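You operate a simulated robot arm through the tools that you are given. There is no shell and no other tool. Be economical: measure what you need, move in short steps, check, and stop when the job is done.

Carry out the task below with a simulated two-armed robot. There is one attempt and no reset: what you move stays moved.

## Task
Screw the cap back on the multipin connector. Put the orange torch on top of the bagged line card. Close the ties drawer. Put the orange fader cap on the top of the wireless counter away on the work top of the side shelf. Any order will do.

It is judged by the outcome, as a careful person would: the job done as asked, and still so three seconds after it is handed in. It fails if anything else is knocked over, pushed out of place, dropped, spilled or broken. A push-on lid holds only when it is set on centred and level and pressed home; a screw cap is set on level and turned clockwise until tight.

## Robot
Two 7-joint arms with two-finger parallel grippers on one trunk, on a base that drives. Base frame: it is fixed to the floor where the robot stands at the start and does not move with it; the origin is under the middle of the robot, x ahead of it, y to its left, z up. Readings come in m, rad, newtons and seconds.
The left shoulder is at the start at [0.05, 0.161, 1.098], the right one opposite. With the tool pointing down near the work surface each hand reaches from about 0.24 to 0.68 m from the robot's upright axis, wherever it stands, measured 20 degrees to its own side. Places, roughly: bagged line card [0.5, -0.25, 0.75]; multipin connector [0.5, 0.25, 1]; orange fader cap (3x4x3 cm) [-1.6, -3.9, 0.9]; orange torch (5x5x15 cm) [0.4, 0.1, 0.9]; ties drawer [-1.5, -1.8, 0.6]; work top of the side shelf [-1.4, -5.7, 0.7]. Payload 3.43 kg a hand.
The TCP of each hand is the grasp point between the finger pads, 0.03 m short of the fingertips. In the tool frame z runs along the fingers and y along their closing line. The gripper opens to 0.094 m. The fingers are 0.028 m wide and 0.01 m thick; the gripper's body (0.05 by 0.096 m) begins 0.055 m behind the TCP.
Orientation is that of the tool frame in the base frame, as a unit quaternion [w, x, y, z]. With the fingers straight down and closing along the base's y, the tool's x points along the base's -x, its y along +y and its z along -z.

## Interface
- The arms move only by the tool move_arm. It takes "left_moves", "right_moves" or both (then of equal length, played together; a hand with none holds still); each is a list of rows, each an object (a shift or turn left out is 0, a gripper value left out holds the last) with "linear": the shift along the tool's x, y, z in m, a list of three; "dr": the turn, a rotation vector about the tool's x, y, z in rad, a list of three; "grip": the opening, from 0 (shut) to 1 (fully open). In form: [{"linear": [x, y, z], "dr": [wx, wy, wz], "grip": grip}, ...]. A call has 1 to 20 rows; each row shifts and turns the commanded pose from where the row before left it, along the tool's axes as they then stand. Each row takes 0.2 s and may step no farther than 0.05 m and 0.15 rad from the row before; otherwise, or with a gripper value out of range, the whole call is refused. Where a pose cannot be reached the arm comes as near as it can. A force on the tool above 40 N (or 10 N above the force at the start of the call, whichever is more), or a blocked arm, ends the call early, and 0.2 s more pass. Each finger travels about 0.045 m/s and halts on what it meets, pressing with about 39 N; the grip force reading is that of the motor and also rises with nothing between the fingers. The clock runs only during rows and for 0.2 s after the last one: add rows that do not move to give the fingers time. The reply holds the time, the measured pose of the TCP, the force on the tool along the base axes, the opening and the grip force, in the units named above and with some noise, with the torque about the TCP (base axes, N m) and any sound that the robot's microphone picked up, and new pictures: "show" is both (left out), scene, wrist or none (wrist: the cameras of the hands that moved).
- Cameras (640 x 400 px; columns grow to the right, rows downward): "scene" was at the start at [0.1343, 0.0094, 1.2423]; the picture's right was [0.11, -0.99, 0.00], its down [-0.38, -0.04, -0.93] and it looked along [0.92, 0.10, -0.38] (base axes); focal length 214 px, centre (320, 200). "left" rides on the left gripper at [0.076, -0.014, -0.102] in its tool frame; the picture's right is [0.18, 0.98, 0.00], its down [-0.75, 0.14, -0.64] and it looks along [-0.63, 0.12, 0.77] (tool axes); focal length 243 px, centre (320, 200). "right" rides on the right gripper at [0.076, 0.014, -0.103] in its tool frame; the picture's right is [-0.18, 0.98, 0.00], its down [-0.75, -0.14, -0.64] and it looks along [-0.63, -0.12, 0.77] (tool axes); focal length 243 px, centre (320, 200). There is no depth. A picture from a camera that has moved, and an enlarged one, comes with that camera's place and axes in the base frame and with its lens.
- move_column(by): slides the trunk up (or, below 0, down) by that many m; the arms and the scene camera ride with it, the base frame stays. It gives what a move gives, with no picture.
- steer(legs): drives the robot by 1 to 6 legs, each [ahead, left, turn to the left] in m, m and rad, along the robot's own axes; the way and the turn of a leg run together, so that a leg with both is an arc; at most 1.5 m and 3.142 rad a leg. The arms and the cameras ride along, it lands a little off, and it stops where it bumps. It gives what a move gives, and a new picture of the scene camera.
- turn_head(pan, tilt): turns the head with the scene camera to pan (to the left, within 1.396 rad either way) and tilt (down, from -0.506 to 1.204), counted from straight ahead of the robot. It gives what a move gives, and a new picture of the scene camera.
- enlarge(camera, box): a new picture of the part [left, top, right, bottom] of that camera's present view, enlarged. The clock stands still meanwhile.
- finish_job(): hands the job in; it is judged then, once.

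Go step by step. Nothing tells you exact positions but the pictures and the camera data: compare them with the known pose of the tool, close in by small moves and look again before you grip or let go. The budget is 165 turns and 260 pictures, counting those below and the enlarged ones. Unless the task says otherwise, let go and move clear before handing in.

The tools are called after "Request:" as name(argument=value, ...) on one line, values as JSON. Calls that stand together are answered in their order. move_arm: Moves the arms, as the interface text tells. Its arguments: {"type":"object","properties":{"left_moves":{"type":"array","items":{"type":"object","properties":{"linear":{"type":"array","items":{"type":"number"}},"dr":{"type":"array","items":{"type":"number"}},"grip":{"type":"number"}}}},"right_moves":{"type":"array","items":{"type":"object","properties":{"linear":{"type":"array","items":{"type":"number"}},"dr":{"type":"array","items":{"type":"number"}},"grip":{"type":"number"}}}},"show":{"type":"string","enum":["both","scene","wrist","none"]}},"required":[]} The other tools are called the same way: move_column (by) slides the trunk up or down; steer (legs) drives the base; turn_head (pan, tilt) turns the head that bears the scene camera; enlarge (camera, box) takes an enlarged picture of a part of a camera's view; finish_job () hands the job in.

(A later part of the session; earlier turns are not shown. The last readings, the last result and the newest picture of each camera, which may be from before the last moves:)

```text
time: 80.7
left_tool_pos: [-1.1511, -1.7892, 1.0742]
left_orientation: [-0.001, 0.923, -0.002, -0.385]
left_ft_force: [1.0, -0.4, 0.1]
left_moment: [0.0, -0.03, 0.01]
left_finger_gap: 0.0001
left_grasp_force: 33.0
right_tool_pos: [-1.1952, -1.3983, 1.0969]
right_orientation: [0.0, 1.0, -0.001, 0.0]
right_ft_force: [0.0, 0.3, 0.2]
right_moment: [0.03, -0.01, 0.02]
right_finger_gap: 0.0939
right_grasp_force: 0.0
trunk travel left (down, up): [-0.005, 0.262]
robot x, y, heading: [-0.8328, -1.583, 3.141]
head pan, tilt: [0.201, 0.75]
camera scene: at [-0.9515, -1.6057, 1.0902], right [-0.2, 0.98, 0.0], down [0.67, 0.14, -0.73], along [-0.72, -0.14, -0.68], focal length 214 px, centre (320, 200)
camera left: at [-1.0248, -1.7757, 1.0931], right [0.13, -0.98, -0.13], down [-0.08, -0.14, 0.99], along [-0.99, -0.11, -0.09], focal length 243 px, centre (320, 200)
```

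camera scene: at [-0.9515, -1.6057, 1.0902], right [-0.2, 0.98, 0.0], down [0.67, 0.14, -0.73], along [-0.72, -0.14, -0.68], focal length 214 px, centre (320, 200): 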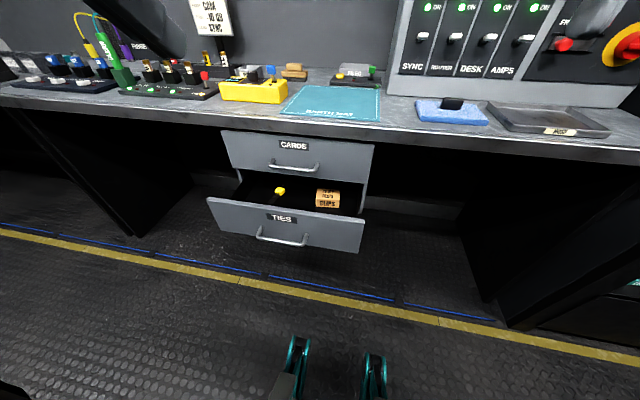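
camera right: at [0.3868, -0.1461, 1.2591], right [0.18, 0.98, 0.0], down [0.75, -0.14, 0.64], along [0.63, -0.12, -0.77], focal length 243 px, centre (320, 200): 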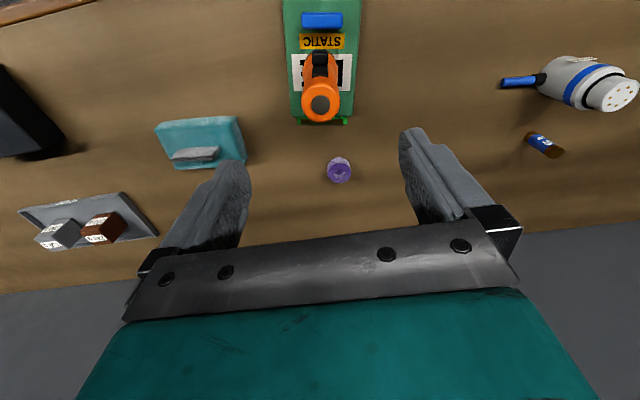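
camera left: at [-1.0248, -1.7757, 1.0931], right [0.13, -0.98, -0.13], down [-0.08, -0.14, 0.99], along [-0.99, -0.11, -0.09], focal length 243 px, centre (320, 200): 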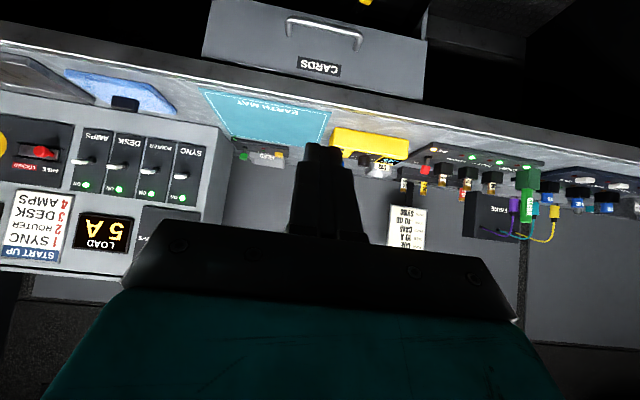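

The label reads consistently at (-1.327, -1.787, 0.65). I'll take the tilted hand straight down in front of the drawer.

Request:
move_arm(left_moves=[{"linear": [0.0318, 0, 0.0318]}, {"linear": [0.0318, 0, 0.0318]}, {"linear": [0.0318, 0, 0.0318]}, {"linear": [0.0318, 0, 0.0318]}, {"linear": [0.0318, 0, 0.0318]}, {"linear": [0.0318, 0, 0.0318]}, {"linear": [0.0318, 0, 0.0318]}, {"linear": [0.0318, 0, 0.0318]}, {"linear": [0.0318, 0, 0.0318]}, {}, {}])

```text
time: 83.1
left_tool_pos: [-1.2376, -1.7742, 0.7219]
left_orientation: [-0.001, 0.924, -0.001, -0.383]
left_ft_force: [-0.3, -0.5, 0.2]
left_moment: [0.0, -0.03, -0.01]
left_finger_gap: 0.0004
left_grasp_force: 33.1
left hand out of reach, approached as far as the arm can: row 2, 3, 4, 5, 6
right_tool_pos: [-1.1947, -1.3969, 1.0967]
right_orientation: [0.001, 1.0, -0.001, 0.0]
right_ft_force: [-0.6, -0.7, -0.2]
right_moment: [0.0, -0.01, 0.01]
right_finger_gap: 0.0938
right_grasp_force: 0.0
trunk travel left (down, up): [-0.005, 0.262]
robot x, y, heading: [-0.8349, -1.5885, 3.137]
head pan, tilt: [0.201, 0.75]
camera scene: at [-0.9515, -1.6056, 1.0902], right [-0.2, 0.98, 0.0], down [0.67, 0.14, -0.73], along [-0.72, -0.14, -0.68], focal length 214 px, centre (320, 200)
camera left: at [-1.1115, -1.7614, 0.7415], right [0.13, -0.98, -0.13], down [-0.08, -0.14, 0.99], along [-0.99, -0.11, -0.09], focal length 243 px, centre (320, 200)
```

scene: 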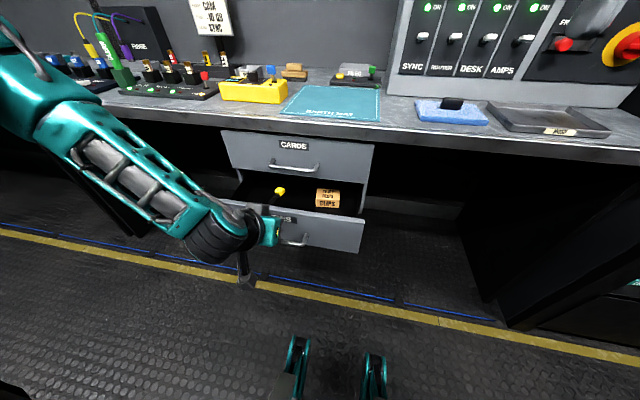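
left: 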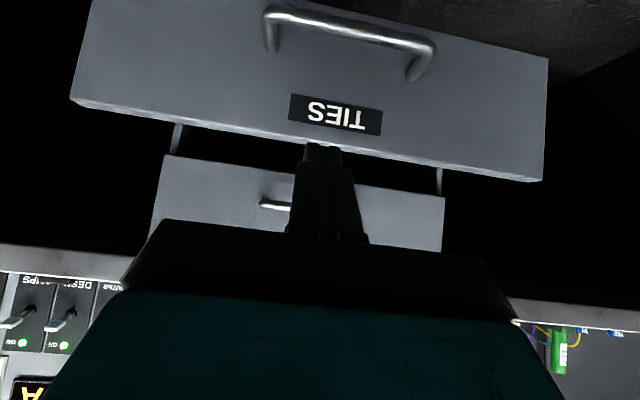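

The arm ran into its near limit but the hand is in front of the drawer. I'll back the base 0.1 m and lower the hand to z≈0.665.

Request:
steer(legs=[[-0.1, 0, 0]])

Request:
move_arm(left_moves=[{"linear": [0.02, 0, 0.02]}, {"linear": [0.02, 0.008, 0.02]}, {}])

```text
time: 84.3
left_tool_pos: [-1.1379, -1.7757, 0.7227]
left_orientation: [-0.001, 0.924, -0.002, -0.383]
left_ft_force: [0.5, -0.1, -0.6]
left_moment: [-0.02, 0.0, -0.02]
left_finger_gap: 0.0004
left_grasp_force: 33.5
right_tool_pos: [-1.0951, -1.3973, 1.0971]
right_orientation: [-0.001, 1.0, -0.001, 0.0]
right_ft_force: [-0.3, 0.8, 0.6]
right_moment: [0.02, 0.01, -0.02]
right_finger_gap: 0.0941
right_grasp_force: 0.2
trunk travel left (down, up): [-0.005, 0.262]
robot x, y, heading: [-0.7343, -1.59, 3.143]
head pan, tilt: [0.201, 0.75]
camera scene: at [-0.8515, -1.6058, 1.0903], right [-0.2, 0.98, 0.0], down [0.67, 0.14, -0.73], along [-0.72, -0.15, -0.68], focal length 214 px, centre (320, 200)
```

scene: 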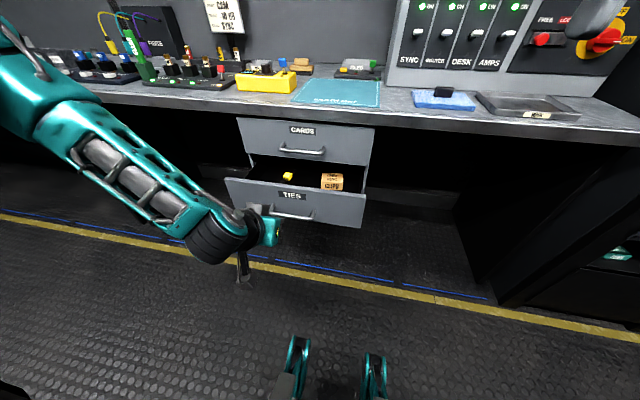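

```text
time: 85.1
left_tool_pos: [-1.1404, -1.802, 0.6914]
left_orientation: [-0.003, 0.923, -0.002, -0.384]
left_ft_force: [-1.1, -0.5, -0.3]
left_moment: [-0.01, 0.01, 0.01]
left_finger_gap: 0.0
left_grasp_force: 32.5
left hand out of reach, approached as far as the arm can: row 1, 2
right_tool_pos: [-1.096, -1.3985, 1.0968]
right_orientation: [0.0, 1.0, -0.002, 0.0]
right_ft_force: [0.4, -0.4, -0.5]
right_moment: [-0.01, -0.01, -0.03]
right_finger_gap: 0.0938
right_grasp_force: 0.1
trunk travel left (down, up): [-0.005, 0.262]
robot x, y, heading: [-0.7312, -1.5885, 3.139]
head pan, tilt: [0.201, 0.75]
camera scene: at [-0.8517, -1.6058, 1.0902], right [-0.2, 0.98, 0.0], down [0.67, 0.14, -0.73], along [-0.72, -0.14, -0.68], focal length 214 px, centre (320, 200)
camera left: at [-1.0139, -1.7887, 0.7092], right [0.13, -0.98, -0.13], down [-0.08, -0.14, 0.99], along [-0.99, -0.11, -0.1], focal length 243 px, centre (320, 200)
```

scene: 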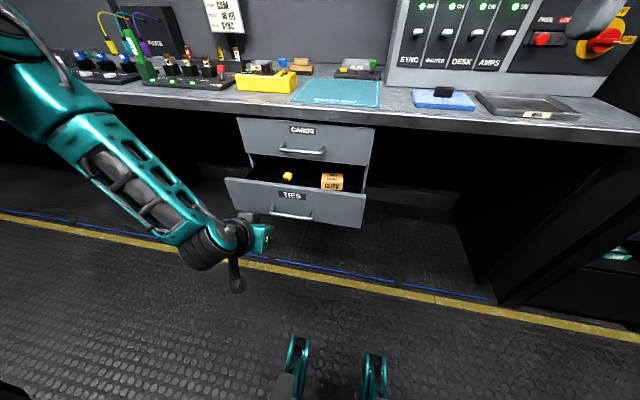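
left: 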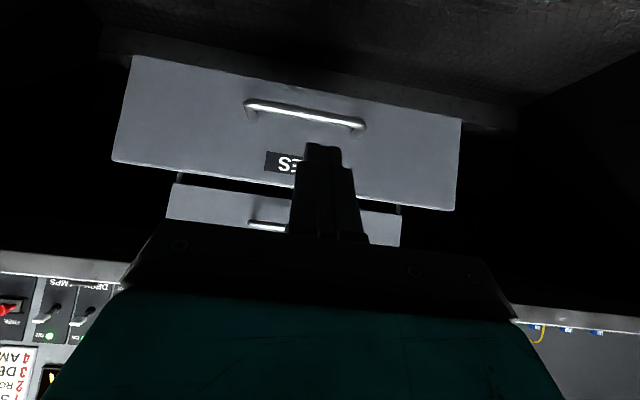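

Reach gets easier further out, so I'll move forward and slightly down toward the drawer front.

Request:
move_arm(left_moves=[{"linear": [-0.0247, -0.006, 0.0389]}, {"linear": [-0.0247, -0.006, 0.0389]}, {"linear": [0, 0, 0.02]}, {}], show="wrist")

```text
time: 86.1
left_tool_pos: [-1.235, -1.8137, 0.6933]
left_orientation: [-0.001, 0.924, -0.001, -0.383]
left_ft_force: [0.6, -0.1, 0.2]
left_moment: [-0.04, -0.02, -0.01]
left_finger_gap: 0.0001
left_grasp_force: 33.2
left hand out of reach, approached as far as the arm can: row 1, 2, 3
right_tool_pos: [-1.095, -1.3981, 1.0958]
right_orientation: [0.001, 1.0, -0.001, 0.0]
right_ft_force: [0.6, 0.4, 0.4]
right_moment: [0.02, -0.02, 0.03]
right_finger_gap: 0.094
right_grasp_force: 0.0
trunk travel left (down, up): [-0.005, 0.262]
robot x, y, heading: [-0.7339, -1.5862, 3.144]
head pan, tilt: [0.201, 0.75]
camera left: at [-1.1095, -1.8009, 0.7114], right [0.13, -0.98, -0.13], down [-0.08, -0.14, 0.99], along [-0.99, -0.11, -0.09], focal length 243 px, centre (320, 200)
```

left: 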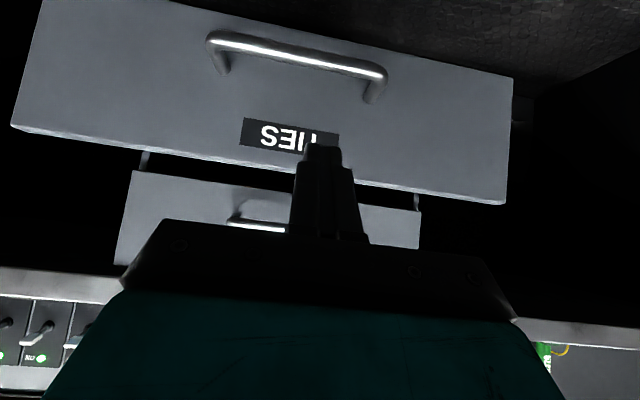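

The hand bottoms out at z 0.69 with a 45° tilt, and the drawer's top edge is near 0.675. I'll cut the tilt to about 25° so the fingertips can get lower.

Request:
move_arm(left_moves=[{"dr": [0, 0.12, 0]}, {"dr": [0, 0.12, 0]}, {"dr": [0, 0.11, 0]}, {"linear": [0.008, -0.008, 0.018]}, {"linear": [0.004, -0.008, 0.009]}, {}], show="wrist")

```text
time: 87.5
left_tool_pos: [-1.2302, -1.8095, 0.6791]
left_orientation: [-0.001, 0.976, -0.002, -0.217]
left_ft_force: [0.2, 0.5, 0.4]
left_moment: [0.0, -0.02, 0.03]
left_finger_gap: 0.0
left_grasp_force: 32.3
left hand out of reach, approached as far as the arm can: row 4, 5
right_tool_pos: [-1.0959, -1.3973, 1.0965]
right_orientation: [0.0, 1.0, -0.001, 0.0]
right_ft_force: [0.0, 0.4, 0.2]
right_moment: [0.0, 0.03, -0.01]
right_finger_gap: 0.0941
right_grasp_force: 0.2
trunk travel left (down, up): [-0.005, 0.262]
robot x, y, heading: [-0.7329, -1.5903, 3.138]
head pan, tilt: [0.201, 0.75]
camera left: at [-1.1174, -1.7964, 0.7396], right [0.16, -0.98, -0.08], down [-0.41, -0.14, 0.9], along [-0.9, -0.11, -0.43], focal length 243 px, centre (320, 200)
```

left: 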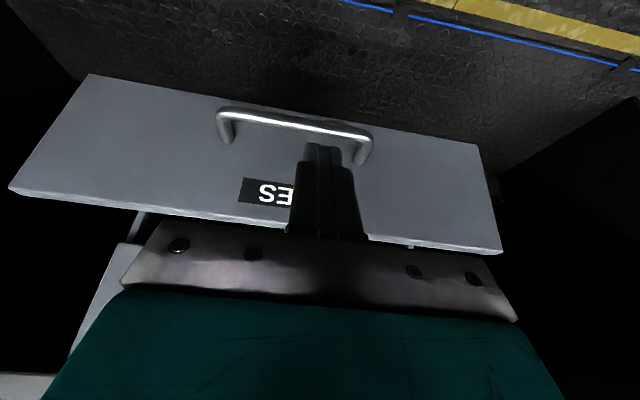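

The fingertips are now at z 0.652, x -1.243, just above the handle and facing the drawer front. I'll drive forward to push, a bit at a time.

Request:
steer(legs=[[0.13, 0, 0]])

```text
time: 88.8
left_tool_pos: [-1.3604, -1.8104, 0.6784]
left_orientation: [-0.002, 0.976, -0.002, -0.217]
left_ft_force: [-0.8, 0.1, 0.9]
left_moment: [-0.02, 0.03, 0.02]
left_finger_gap: 0.0001
left_grasp_force: 32.9
right_tool_pos: [-1.2267, -1.3986, 1.0967]
right_orientation: [0.0, 1.0, 0.0, 0.0]
right_ft_force: [0.3, -0.1, -0.8]
right_moment: [0.0, -0.02, 0.02]
right_finger_gap: 0.0938
right_grasp_force: 0.1
trunk travel left (down, up): [-0.005, 0.262]
robot x, y, heading: [-0.8617, -1.5868, 3.141]
head pan, tilt: [0.201, 0.75]
camera scene: at [-0.982, -1.6057, 1.0902], right [-0.2, 0.98, 0.0], down [0.67, 0.14, -0.73], along [-0.72, -0.15, -0.68], focal length 214 px, centre (320, 200)
```

scene: 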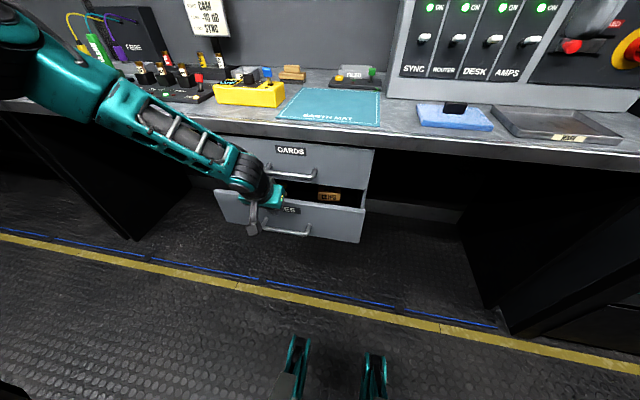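

The drawer is sliding in smoothly with no force. I'll keep pushing.

Request:
steer(legs=[[0.08, 0, 0]])

Request:
enlarge(camera="left", box=[0, 0, 640, 400])

```text
time: 89.8
left_tool_pos: [-1.4386, -1.809, 0.6784]
left_orientation: [-0.001, 0.976, -0.002, -0.216]
left_ft_force: [-0.3, 0.5, -0.3]
left_moment: [-0.02, -0.05, -0.02]
left_finger_gap: 0.0001
left_grasp_force: 33.0
right_tool_pos: [-1.3054, -1.3977, 1.0965]
right_orientation: [0.0, 1.0, -0.001, 0.0]
right_ft_force: [1.0, -0.2, -0.2]
right_moment: [-0.01, -0.04, 0.06]
right_finger_gap: 0.0938
right_grasp_force: 0.0
trunk travel left (down, up): [-0.005, 0.262]
robot x, y, heading: [-0.9428, -1.5879, 3.139]
head pan, tilt: [0.201, 0.75]
camera scene: at [-1.0618, -1.6056, 1.0902], right [-0.2, 0.98, 0.0], down [0.67, 0.14, -0.73], along [-0.72, -0.14, -0.68], focal length 214 px, centre (320, 200)
```

scene: 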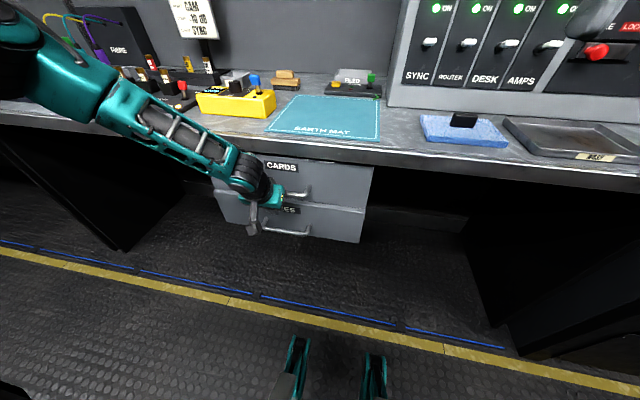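

```text
1.00 times, centred on (320, 200) of left
camera zoom: at [-1.3275, -1.7961, 0.7396], right [0.16, -0.98, -0.08], down [-0.41, -0.14, 0.9], along [-0.9, -0.11, -0.43], focal length 243 px, centre (320, 200)
```

zoom: 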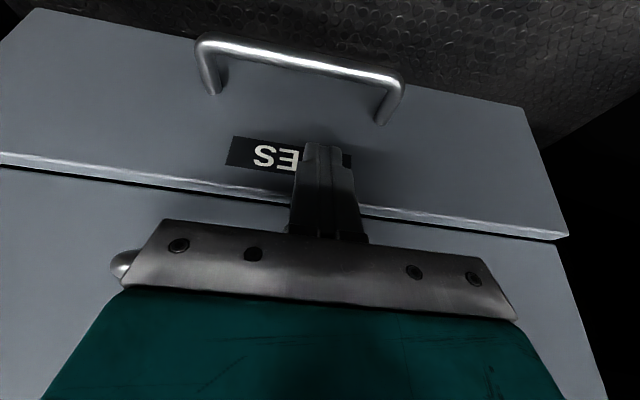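

It's nearly flush, with about 1.5–3 cm left by my estimate. I'll continue in smaller pushes.

Request:
steer(legs=[[0.02, 0, 0]])

Request:
enlarge(camera="left", box=[0, 0, 640, 400])

```text
time: 90.8
left_tool_pos: [-1.4522, -1.8097, 0.6728]
left_orientation: [-0.002, 0.979, -0.001, -0.205]
left_ft_force: [0.4, 0.0, -0.8]
left_moment: [-0.01, 0.02, -0.04]
left_finger_gap: 0.0001
left_grasp_force: 32.6
right_tool_pos: [-1.3257, -1.3983, 1.0963]
right_orientation: [0.0, 1.0, 0.001, 0.0]
right_ft_force: [0.1, -0.4, -0.6]
right_moment: [0.01, 0.0, -0.01]
right_finger_gap: 0.0938
right_grasp_force: 0.1
trunk travel left (down, up): [-0.005, 0.262]
robot x, y, heading: [-0.963, -1.5857, -3.142]
head pan, tilt: [0.201, 0.75]
stopped in leg 1: the force on the tool passed its limit (the readings are from after the stop); the commanded pose is now the measured one
camera scene: at [-1.0823, -1.6057, 1.0902], right [-0.2, 0.98, 0.0], down [0.67, 0.14, -0.73], along [-0.72, -0.15, -0.68], focal length 214 px, centre (320, 200)
```

scene: 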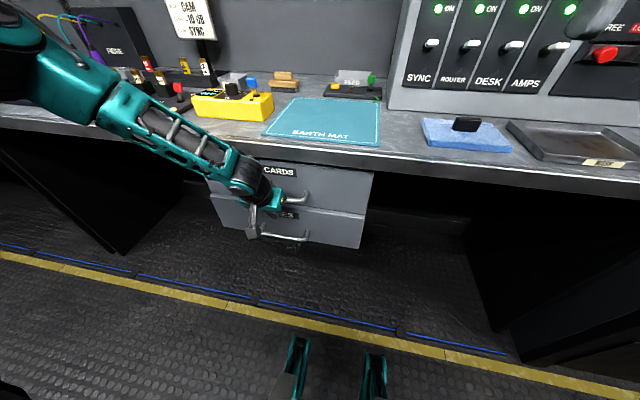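

```text
1.00 times, centred on (320, 200) of left
camera zoom: at [-1.341, -1.7958, 0.7367], right [0.16, -0.98, -0.08], down [-0.43, -0.14, 0.89], along [-0.89, -0.11, -0.45], focal length 243 px, centre (320, 200)
```

zoom: 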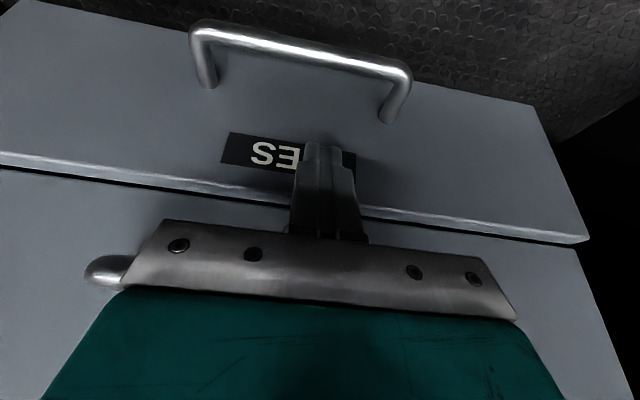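

Something stopped it: either the drawer is home or the hand met the CARDS handle. I'll back off and look.

Request:
steer(legs=[[-0.15, 0, 0]])

Request:
enlarge(camera="scene", box=[180, 90, 420, 270])

Request:
enlarge(camera="left", box=[0, 0, 640, 400])

```text
time: 92.1
left_tool_pos: [-1.3018, -1.8099, 0.6747]
left_orientation: [-0.002, 0.979, -0.002, -0.206]
left_ft_force: [0.3, 0.3, -0.2]
left_moment: [0.01, -0.02, 0.01]
left_finger_gap: 0.0
left_grasp_force: 32.9
right_tool_pos: [-1.1772, -1.3981, 1.0973]
right_orientation: [0.0, 1.0, 0.0, 0.0]
right_ft_force: [-0.9, 0.1, 0.6]
right_moment: [-0.02, 0.01, -0.02]
right_finger_gap: 0.0942
right_grasp_force: 0.0
trunk travel left (down, up): [-0.005, 0.262]
robot x, y, heading: [-0.8102, -1.5891, -3.143]
head pan, tilt: [0.201, 0.75]
camera scene: at [-0.9329, -1.6057, 1.0903], right [-0.2, 0.98, 0.0], down [0.67, 0.14, -0.73], along [-0.72, -0.15, -0.68], focal length 214 px, centre (320, 200)
```

scene: 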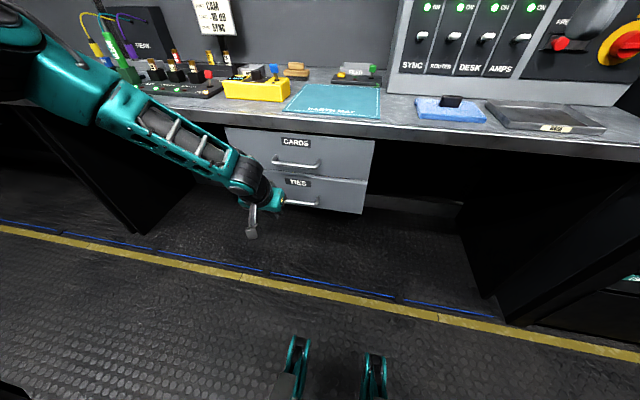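

```text
2.22 times, centred on (300, 180) of scene
camera zoom: at [-0.9329, -1.6057, 1.0903], right [-0.2, 0.98, 0.0], down [0.67, 0.14, -0.73], along [-0.72, -0.15, -0.68], focal length 477 px, centre (364, 244)
```

zoom: 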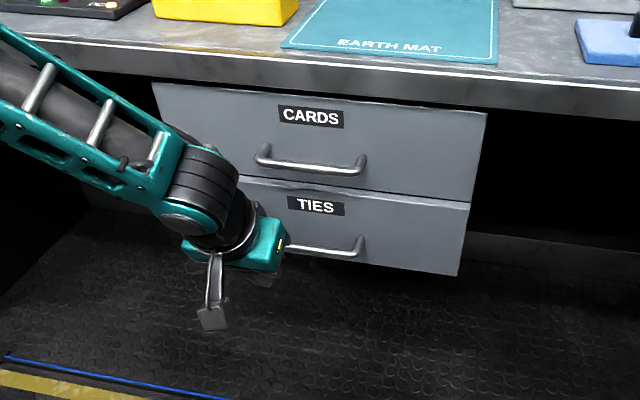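

```text
1.00 times, centred on (320, 200) of left
camera zoom: at [-1.1916, -1.7961, 0.7368], right [0.17, -0.98, -0.08], down [-0.43, -0.14, 0.89], along [-0.89, -0.11, -0.45], focal length 243 px, centre (320, 200)
```

zoom: 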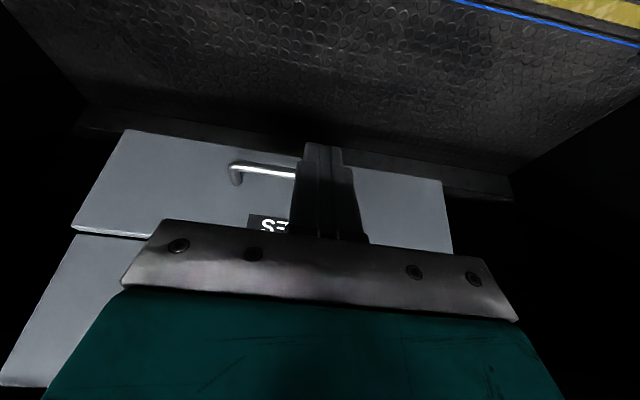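

Request:
enlarge(camera="scene", box=[310, 130, 390, 220])

Request:
enlarge(camera="left", box=[20, 180, 200, 300])

```text
4.44 times, centred on (350, 175) of scene
camera zoom: at [-0.9329, -1.6057, 1.0903], right [-0.2, 0.98, 0.0], down [0.67, 0.14, -0.73], along [-0.72, -0.15, -0.68], focal length 953 px, centre (187, 311)
```

zoom: 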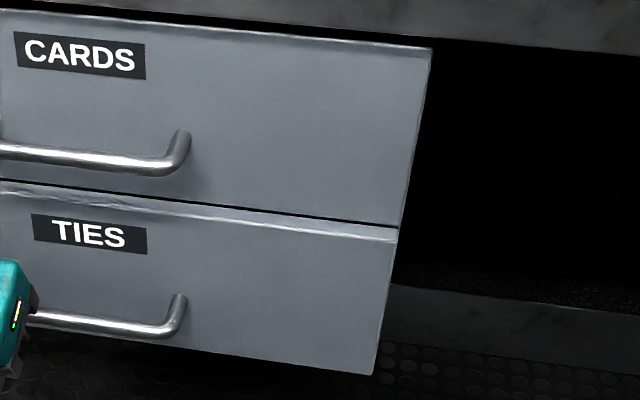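

```text
3.33 times, centred on (110, 240) of left
camera zoom: at [-1.1916, -1.7961, 0.7368], right [0.17, -0.98, -0.08], down [-0.43, -0.14, 0.89], along [-0.89, -0.11, -0.45], focal length 809 px, centre (1020, 67)
```

zoom: 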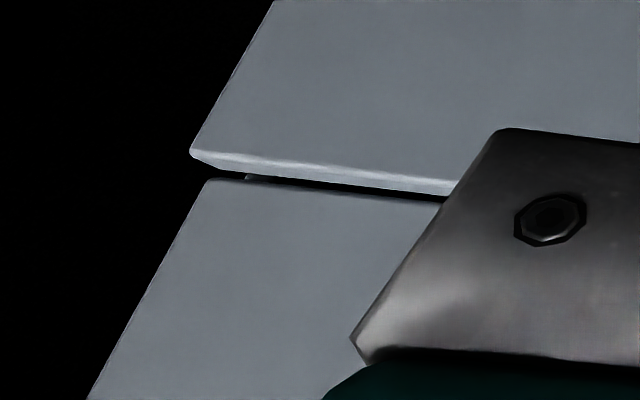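

TIES still stands about 1 cm proud, because the hand hit the CARDS handle. I'll sidestep so the fingertips land to the right of both handles and push again.

Request:
steer(legs=[[0, -0.135, 0], [0.14, 0, 0]])

Request:
enlarge(camera="left", box=[0, 0, 640, 400])

```text
time: 94.4
left_tool_pos: [-1.4417, -1.6751, 0.6726]
left_orientation: [-0.002, 0.978, -0.001, -0.207]
left_ft_force: [-0.2, 0.1, 0.8]
left_moment: [0.03, 0.01, -0.03]
left_finger_gap: 0.0002
left_grasp_force: 33.5
right_tool_pos: [-1.3163, -1.2642, 1.0964]
right_orientation: [-0.001, 1.0, -0.001, 0.0]
right_ft_force: [-0.3, -0.6, 1.0]
right_moment: [0.02, 0.04, -0.04]
right_finger_gap: 0.0938
right_grasp_force: 0.0
trunk travel left (down, up): [-0.005, 0.262]
robot x, y, heading: [-0.954, -1.452, -3.139]
head pan, tilt: [0.201, 0.75]
camera scene: at [-1.0724, -1.4711, 1.0902], right [-0.2, 0.98, 0.0], down [0.67, 0.14, -0.73], along [-0.72, -0.15, -0.68], focal length 214 px, centre (320, 200)
```

scene: 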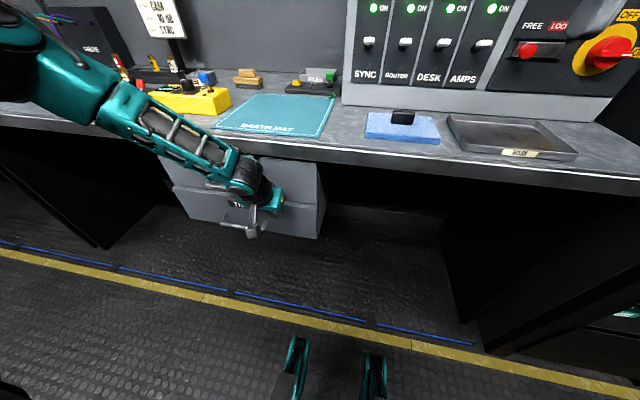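

```text
1.00 times, centred on (320, 200) of left
camera zoom: at [-1.3309, -1.6615, 0.7367], right [0.17, -0.98, -0.08], down [-0.43, -0.14, 0.89], along [-0.89, -0.11, -0.45], focal length 243 px, centre (320, 200)
```

zoom: 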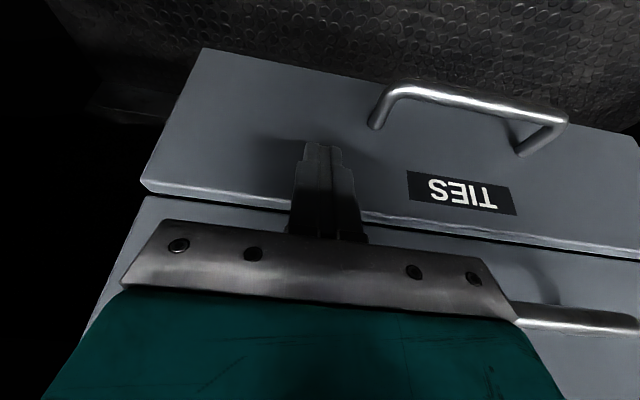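

The hand is clear of the CARDS handle now. I'll push on until it stops.

Request:
steer(legs=[[0.04, 0, 0]])

Request:
enlarge(camera="left", box=[0, 0, 640, 400])

```text
time: 95.3
left_tool_pos: [-1.4681, -1.672, 0.675]
left_orientation: [-0.005, 0.979, -0.001, -0.204]
left_ft_force: [6.9, 1.1, 9.6]
left_moment: [-0.67, -0.22, 0.1]
left_finger_gap: 0.0
left_grasp_force: 33.0
right_tool_pos: [-1.3454, -1.2636, 1.0959]
right_orientation: [0.0, 1.0, 0.001, 0.0]
right_ft_force: [0.8, -0.2, 0.5]
right_moment: [0.0, -0.01, -0.02]
right_finger_gap: 0.0938
right_grasp_force: 0.2
trunk travel left (down, up): [-0.005, 0.262]
robot x, y, heading: [-0.9838, -1.4519, -3.14]
head pan, tilt: [0.201, 0.75]
stopped in leg 1: the force on the tool passed its limit (the readings are from after the stop); the commanded pose is now the measured one
camera scene: at [-1.1012, -1.4709, 1.0903], right [-0.2, 0.98, 0.0], down [0.67, 0.14, -0.73], along [-0.72, -0.15, -0.68], focal length 214 px, centre (320, 200)
```

scene: 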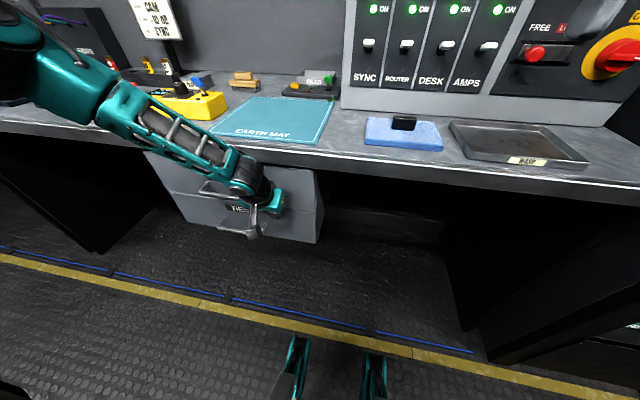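

```text
1.00 times, centred on (320, 200) of left
camera zoom: at [-1.3568, -1.6587, 0.7391], right [0.17, -0.98, -0.08], down [-0.44, -0.15, 0.89], along [-0.88, -0.11, -0.45], focal length 243 px, centre (320, 200)
```

zoom: 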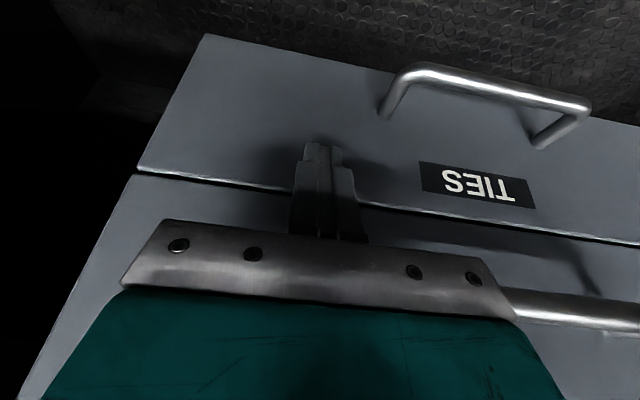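

The proud strip is gone and the drawer has hit its stop. I'll back away and check.

Request:
steer(legs=[[-0.25, 0, 0]])

Request:
enlarge(camera="scene", box=[200, 110, 360, 210])

```text
time: 97.1
left_tool_pos: [-1.2179, -1.6719, 0.6737]
left_orientation: [-0.005, 0.979, -0.002, -0.203]
left_ft_force: [-0.7, -0.5, 0.1]
left_moment: [0.03, -0.02, -0.01]
left_finger_gap: 0.0
left_grasp_force: 32.9
right_tool_pos: [-1.0962, -1.2644, 1.0964]
right_orientation: [0.0, 1.0, 0.0, 0.0]
right_ft_force: [-0.1, -0.4, -0.4]
right_moment: [-0.02, -0.02, 0.0]
right_finger_gap: 0.094
right_grasp_force: 0.0
trunk travel left (down, up): [-0.005, 0.262]
robot x, y, heading: [-0.7312, -1.4564, -3.142]
head pan, tilt: [0.201, 0.75]
camera scene: at [-0.8525, -1.4708, 1.0903], right [-0.2, 0.98, 0.0], down [0.67, 0.14, -0.73], along [-0.72, -0.15, -0.68], focal length 214 px, centre (320, 200)
```

scene: 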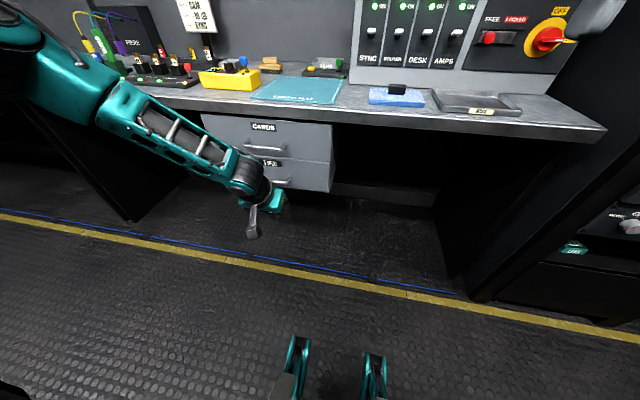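

```text
4.00 times, centred on (280, 160) of scene
camera zoom: at [-0.8525, -1.4708, 1.0903], right [-0.2, 0.98, 0.0], down [0.67, 0.14, -0.73], along [-0.72, -0.15, -0.68], focal length 858 px, centre (480, 360)
```

zoom: 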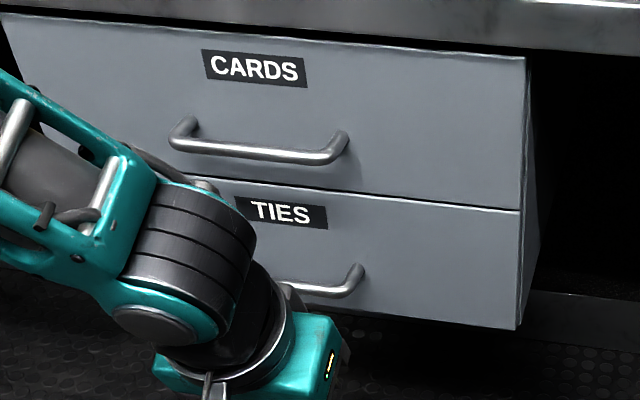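

The TIES drawer is flush and closed. I'll raise the trunk and tuck the left hand, then head to the wireless counter near (-1.6, -3.9).

Request:
move_column(by=0.12)

Request:
move_arm(left_moves=[{"linear": [-0.018, 0, -0.041]}, {"linear": [-0.018, 0, -0.041]}, {"linear": [-0.018, 0, -0.041]}, {"linear": [-0.018, 0, -0.041], "dr": [0, 0.1, 0]}, {"linear": [-0.014, 0, -0.043], "dr": [0, 0.1, 0]}, {"linear": [-0.009, 0, -0.044], "dr": [0, 0.1, 0]}, {"linear": [-0.005, 0, -0.045], "dr": [0, 0.11, 0]}, {"linear": [0, 0, -0.045]}, {"linear": [0, 0, -0.045]}, {"linear": [0.04, 0, 0]}, {"linear": [0.04, 0, 0]}, {"linear": [0.04, 0, 0]}, {}], show="none")

Request:
turn_head(pan=1.2, tilt=0.3)

```text
time: 98.6
left_tool_pos: [-1.2178, -1.6708, 0.7941]
left_orientation: [-0.005, 0.979, -0.002, -0.202]
left_ft_force: [0.2, 0.3, -0.9]
left_moment: [0.0, -0.01, -0.02]
left_finger_gap: 0.0
left_grasp_force: 32.7
right_tool_pos: [-1.0974, -1.2645, 1.2162]
right_orientation: [0.001, 1.0, 0.0, 0.0]
right_ft_force: [0.1, -0.5, 0.4]
right_moment: [0.0, 0.0, 0.0]
right_finger_gap: 0.0941
right_grasp_force: 0.1
trunk travel left (down, up): [-0.125, 0.142]
robot x, y, heading: [-0.7346, -1.4568, -3.147]
head pan, tilt: [0.201, 0.75]
```

```text
time: 101.4
left_tool_pos: [-1.0952, -1.6785, 1.1931]
left_orientation: [-0.005, 1.0, -0.001, 0.0]
left_ft_force: [0.0, 0.5, 0.4]
left_moment: [0.01, -0.05, -0.03]
left_finger_gap: 0.0001
left_grasp_force: 33.1
left hand out of reach, approached as far as the arm can: row 9
right_tool_pos: [-1.0967, -1.263, 1.2149]
right_orientation: [0.0, 1.0, 0.0, 0.0]
right_ft_force: [-0.8, 0.7, 0.7]
right_moment: [0.0, 0.0, -0.02]
right_finger_gap: 0.0941
right_grasp_force: 0.0
trunk travel left (down, up): [-0.125, 0.142]
robot x, y, heading: [-0.7372, -1.4539, -3.146]
head pan, tilt: [0.201, 0.75]
```

```text
time: 102.7
left_tool_pos: [-1.0954, -1.6795, 1.1943]
left_orientation: [-0.004, 1.0, -0.001, 0.001]
left_ft_force: [-0.2, -0.6, 0.6]
left_moment: [0.02, -0.03, 0.01]
left_finger_gap: 0.0
left_grasp_force: 33.2
right_tool_pos: [-1.0972, -1.2639, 1.2161]
right_orientation: [0.0, 1.0, 0.0, 0.0]
right_ft_force: [0.6, -0.6, 0.6]
right_moment: [0.04, 0.01, 0.02]
right_finger_gap: 0.0937
right_grasp_force: 0.1
trunk travel left (down, up): [-0.125, 0.142]
robot x, y, heading: [-0.7339, -1.4534, -3.142]
head pan, tilt: [1.201, 0.3]
camera scene: at [-0.8052, -1.5413, 1.2506], right [-0.93, 0.36, 0.0], down [0.11, 0.28, -0.96], along [-0.35, -0.89, -0.3], focal length 214 px, centre (320, 200)
```

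scene: 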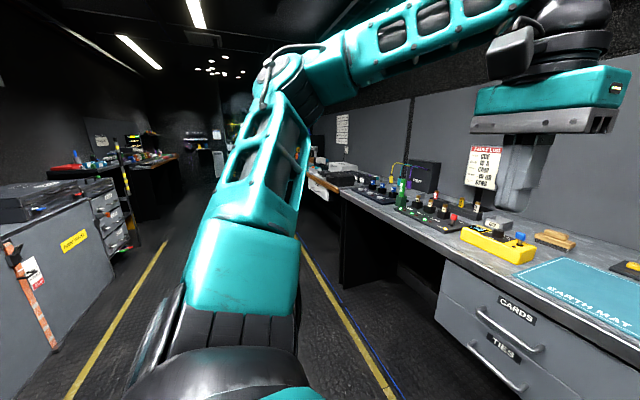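

The aisle is clear. I'll back out a touch and slide left along it to y≈-3.8, still facing the benches.

Request:
steer(legs=[[-0.15, 0, 0], [0, 1.2, 0], [0, 1.1, 0]])

Request:
turn_head(pan=0.15, tilt=0.45)

```text
time: 115.0
left_tool_pos: [-0.9666, -3.9744, 1.1938]
left_orientation: [-0.006, 1.0, -0.01, 0.001]
left_ft_force: [0.5, 0.4, 0.2]
left_moment: [0.01, -0.01, -0.01]
left_finger_gap: 0.0003
left_grasp_force: 32.8
right_tool_pos: [-0.9622, -3.5577, 1.2172]
right_orientation: [0.0, 1.0, -0.008, 0.0]
right_ft_force: [0.7, 0.5, -0.1]
right_moment: [0.0, 0.02, 0.0]
right_finger_gap: 0.094
right_grasp_force: 0.0
trunk travel left (down, up): [-0.125, 0.142]
robot x, y, heading: [-0.5994, -3.756, 3.126]
head pan, tilt: [1.201, 0.3]
camera scene: at [-0.6746, -3.8404, 1.2506], right [-0.93, 0.38, 0.0], down [0.11, 0.27, -0.96], along [-0.36, -0.89, -0.3], focal length 214 px, centre (320, 200)
```

scene: 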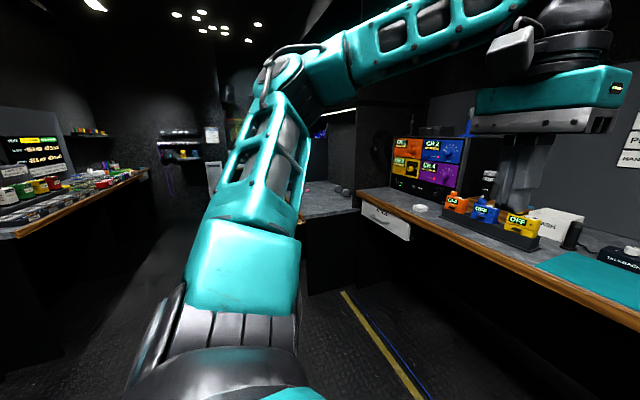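

```text
time: 116.3
left_tool_pos: [-0.9673, -3.9737, 1.1941]
left_orientation: [-0.006, 1.0, -0.009, 0.001]
left_ft_force: [0.2, -0.5, 0.1]
left_moment: [0.04, -0.01, 0.05]
left_finger_gap: 0.0001
left_grasp_force: 33.0
right_tool_pos: [-0.9625, -3.559, 1.2157]
right_orientation: [0.0, 1.0, -0.008, 0.0]
right_ft_force: [0.2, 0.1, 0.5]
right_moment: [-0.02, 0.02, -0.02]
right_finger_gap: 0.094
right_grasp_force: 0.1
trunk travel left (down, up): [-0.125, 0.142]
robot x, y, heading: [-0.6003, -3.7474, 3.128]
head pan, tilt: [0.15, 0.45]
camera scene: at [-0.7306, -3.7662, 1.2367], right [-0.14, 0.99, 0.0], down [0.43, 0.06, -0.9], along [-0.89, -0.12, -0.44], focal length 214 px, centre (320, 200)
```

scene: 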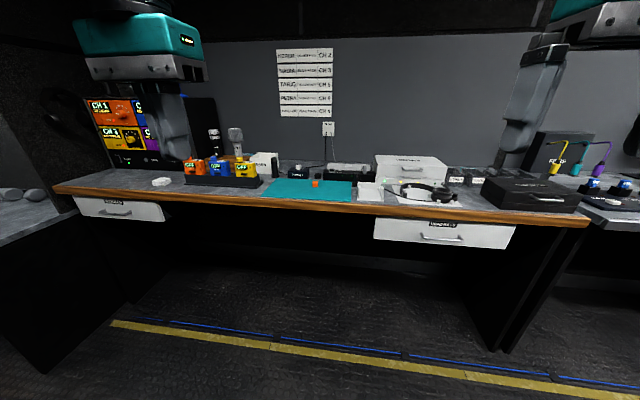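

The orange cap is on the teal mat at about (-1.645, -3.91). I'll drive in so the left hand can reach it, opening the gripper after.

Request:
steer(legs=[[0, -0.09, 0.014], [0.44, 0, 0]])

Request:
turn_head(pan=0.3, tilt=0.65)

Request:
move_arm(left_moves=[{"linear": [-0.03, 0, 0.04], "grip": 1}, {"linear": [-0.03, 0, 0.04]}, {}, {}, {}, {}, {}, {}])

```text
time: 119.7
left_tool_pos: [-1.4007, -3.8903, 1.195]
left_orientation: [-0.005, 1.0, -0.001, 0.001]
left_ft_force: [0.0, 0.1, 0.4]
left_moment: [0.0, -0.04, -0.01]
left_finger_gap: 0.0001
left_grasp_force: 32.8
right_tool_pos: [-1.4031, -3.4745, 1.2161]
right_orientation: [0.0, 1.0, 0.002, 0.0]
right_ft_force: [-1.0, 0.8, -1.2]
right_moment: [0.0, -0.01, -0.02]
right_finger_gap: 0.094
right_grasp_force: 0.1
trunk travel left (down, up): [-0.125, 0.142]
robot x, y, heading: [-1.0399, -3.6639, -3.138]
head pan, tilt: [0.15, 0.45]
camera scene: at [-1.1677, -3.6787, 1.2366], right [-0.15, 0.99, 0.0], down [0.43, 0.07, -0.9], along [-0.89, -0.14, -0.44], focal length 214 px, centre (320, 200)
```

scene: 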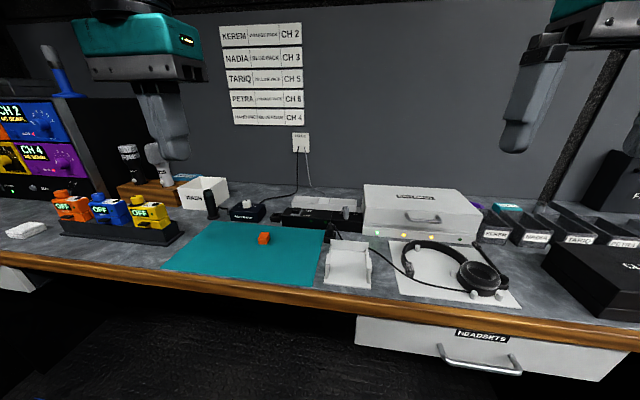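

```text
time: 120.4
left_tool_pos: [-1.3992, -3.8901, 1.1945]
left_orientation: [-0.005, 1.0, -0.001, 0.001]
left_ft_force: [-0.6, 0.2, 0.3]
left_moment: [0.04, -0.02, -0.02]
left_finger_gap: 0.0001
left_grasp_force: 32.5
right_tool_pos: [-1.4022, -3.4749, 1.2168]
right_orientation: [0.0, 1.0, 0.001, 0.0]
right_ft_force: [-0.5, -0.3, -1.0]
right_moment: [0.0, -0.01, 0.01]
right_finger_gap: 0.094
right_grasp_force: 0.0
trunk travel left (down, up): [-0.125, 0.142]
robot x, y, heading: [-1.0408, -3.6642, -3.137]
head pan, tilt: [0.3, 0.649]
camera scene: at [-1.1594, -3.6906, 1.2189], right [-0.3, 0.95, 0.0], down [0.58, 0.18, -0.8], along [-0.76, -0.24, -0.6], focal length 214 px, centre (320, 200)
```

scene: 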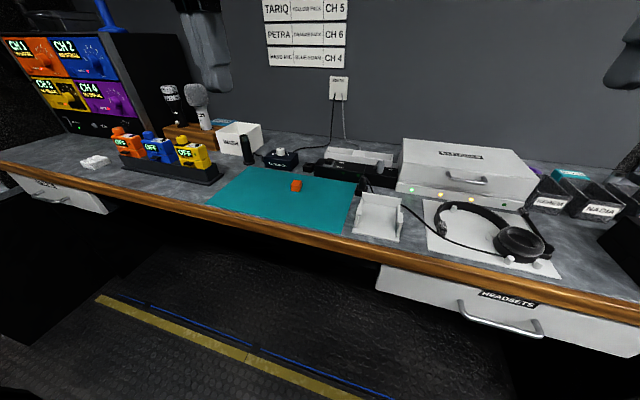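

```text
time: 122.2
left_tool_pos: [-1.4606, -3.8891, 1.1131]
left_orientation: [-0.005, 1.0, -0.001, 0.001]
left_ft_force: [-0.3, 0.5, 0.1]
left_moment: [-0.02, 0.0, 0.02]
left_finger_gap: 0.0939
left_grasp_force: 0.0
right_tool_pos: [-1.4017, -3.4751, 1.2164]
right_orientation: [0.001, 1.0, 0.002, 0.001]
right_ft_force: [0.2, 0.9, -0.8]
right_moment: [0.01, -0.01, 0.0]
right_finger_gap: 0.0939
right_grasp_force: 0.1
trunk travel left (down, up): [-0.125, 0.142]
robot x, y, heading: [-1.0425, -3.664, -3.141]
head pan, tilt: [0.3, 0.649]
camera scene: at [-1.1593, -3.6906, 1.2188], right [-0.3, 0.95, 0.0], down [0.58, 0.18, -0.8], along [-0.76, -0.24, -0.6], focal length 214 px, centre (320, 200)
camera left: at [-1.3845, -3.8755, 1.2156], right [0.18, -0.98, -0.01], down [-0.75, -0.15, 0.64], along [-0.63, -0.11, -0.77], focal length 243 px, centre (320, 200)
```

scene: 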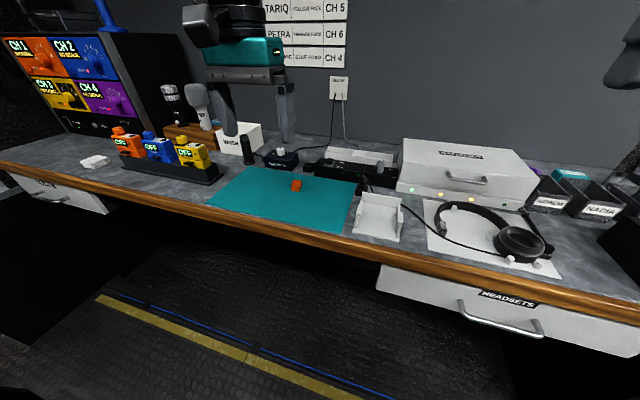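
left: 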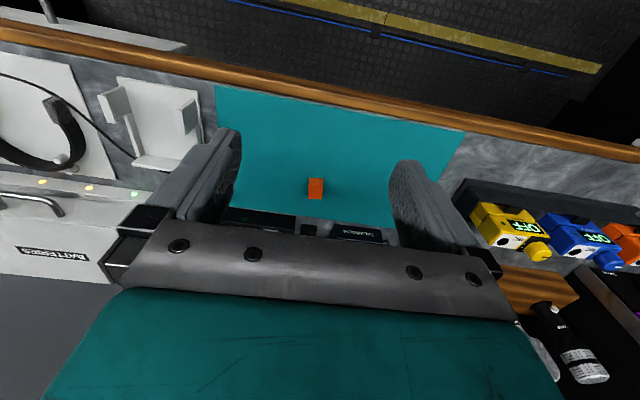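

Request:
enlarge(camera="left", box=[250, 140, 390, 250])

Request:
enlarge(camera="scene", box=[250, 150, 350, 220])

```text
3.64 times, centred on (320, 195) of left
camera zoom: at [-1.3845, -3.8755, 1.2156], right [0.18, -0.98, -0.01], down [-0.75, -0.15, 0.64], along [-0.63, -0.11, -0.77], focal length 882 px, centre (320, 218)
```

zoom: 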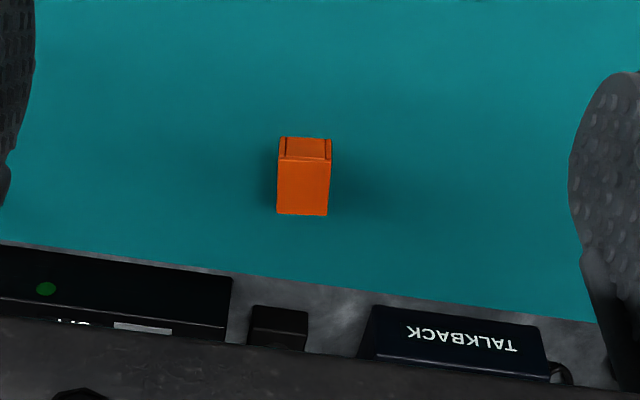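

```text
5.71 times, centred on (300, 185) of scene
camera zoom: at [-1.1593, -3.6906, 1.2188], right [-0.3, 0.95, 0.0], down [0.58, 0.18, -0.8], along [-0.76, -0.24, -0.6], focal length 1226 px, centre (434, 286)
```

zoom: 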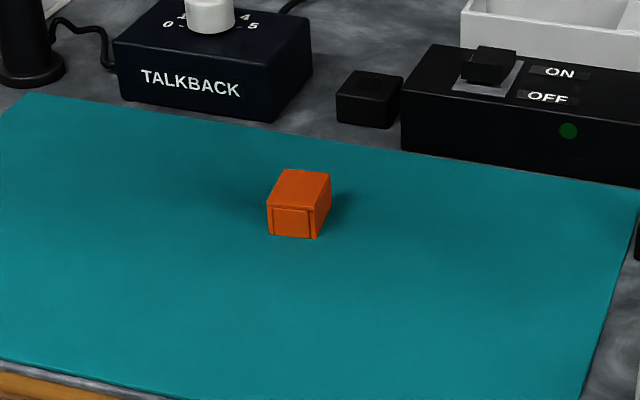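

The cap is about 25 mm wide along y, with its top centre at (-1.638, -3.912, 0.888). I'll move above it, check, then descend.

Request:
move_arm(left_moves=[{"linear": [-0.045, 0.0055, 0]}, {"linear": [-0.045, 0.0055, 0]}, {"linear": [-0.045, 0.0055, 0]}, {"linear": [-0.0425, 0.0055, 0.02]}, {"linear": [0, 0, 0.045]}, {"linear": [0, 0, 0.045]}, {}, {}], show="wrist")

```text
time: 124.0
left_tool_pos: [-1.5938, -3.9256, 0.9929]
left_orientation: [-0.006, 1.0, 0.0, 0.001]
left_ft_force: [-0.3, -0.2, 0.1]
left_moment: [0.0, 0.01, -0.02]
left_finger_gap: 0.0943
left_grasp_force: 0.0
left hand out of reach, approached as far as the arm can: row 3, 4
right_tool_pos: [-1.4029, -3.4746, 1.2154]
right_orientation: [0.0, 1.0, 0.002, 0.0]
right_ft_force: [-0.3, -0.2, -0.6]
right_moment: [0.02, 0.01, -0.02]
right_finger_gap: 0.0941
right_grasp_force: 0.1
trunk travel left (down, up): [-0.125, 0.142]
robot x, y, heading: [-1.0352, -3.6633, -3.135]
head pan, tilt: [0.3, 0.649]
camera left: at [-1.5176, -3.9127, 1.0954], right [0.18, -0.98, -0.01], down [-0.75, -0.15, 0.64], along [-0.63, -0.11, -0.77], focal length 243 px, centre (320, 200)
```

left: 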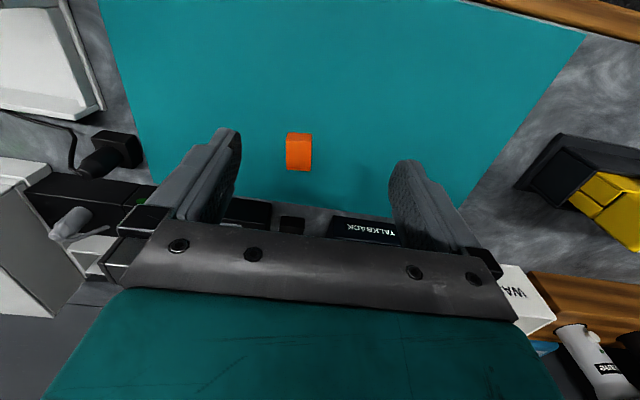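

At this height the reach is fine. The cap reads (-1.638, -3.912) again, so I'll correct and go down.

Request:
move_arm(left_moves=[{"linear": [-0.022, -0.0068, 0.01]}, {"linear": [-0.022, -0.0068, 0.01]}, {"linear": [0, 0, 0.02]}, {}, {}], show="wrist")

```text
time: 125.2
left_tool_pos: [-1.5992, -3.9257, 0.9609]
left_orientation: [-0.005, 1.0, 0.0, 0.0]
left_ft_force: [-0.2, 0.3, -0.5]
left_moment: [0.01, 0.0, 0.01]
left_finger_gap: 0.0942
left_grasp_force: 0.0
left hand out of reach, approached as far as the arm can: row 1, 2
right_tool_pos: [-1.4028, -3.4736, 1.2168]
right_orientation: [0.0, 1.0, 0.001, 0.0]
right_ft_force: [-0.4, 0.5, -0.5]
right_moment: [0.01, -0.01, 0.01]
right_finger_gap: 0.094
right_grasp_force: 0.0
trunk travel left (down, up): [-0.125, 0.142]
robot x, y, heading: [-1.0384, -3.6637, -3.143]
head pan, tilt: [0.3, 0.649]
camera left: at [-1.5248, -3.9123, 1.0641], right [0.18, -0.98, -0.01], down [-0.75, -0.15, 0.64], along [-0.63, -0.11, -0.77], focal length 243 px, centre (320, 200)
```

left: 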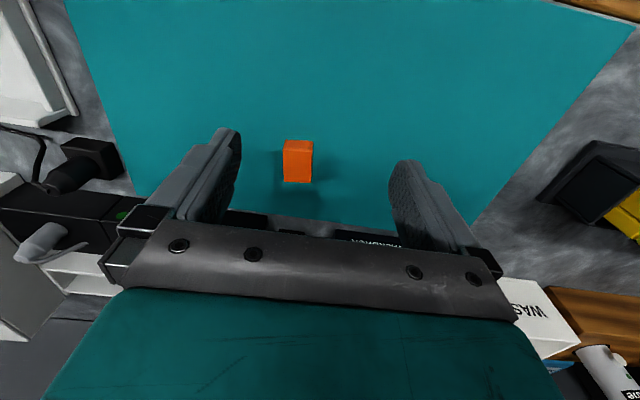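

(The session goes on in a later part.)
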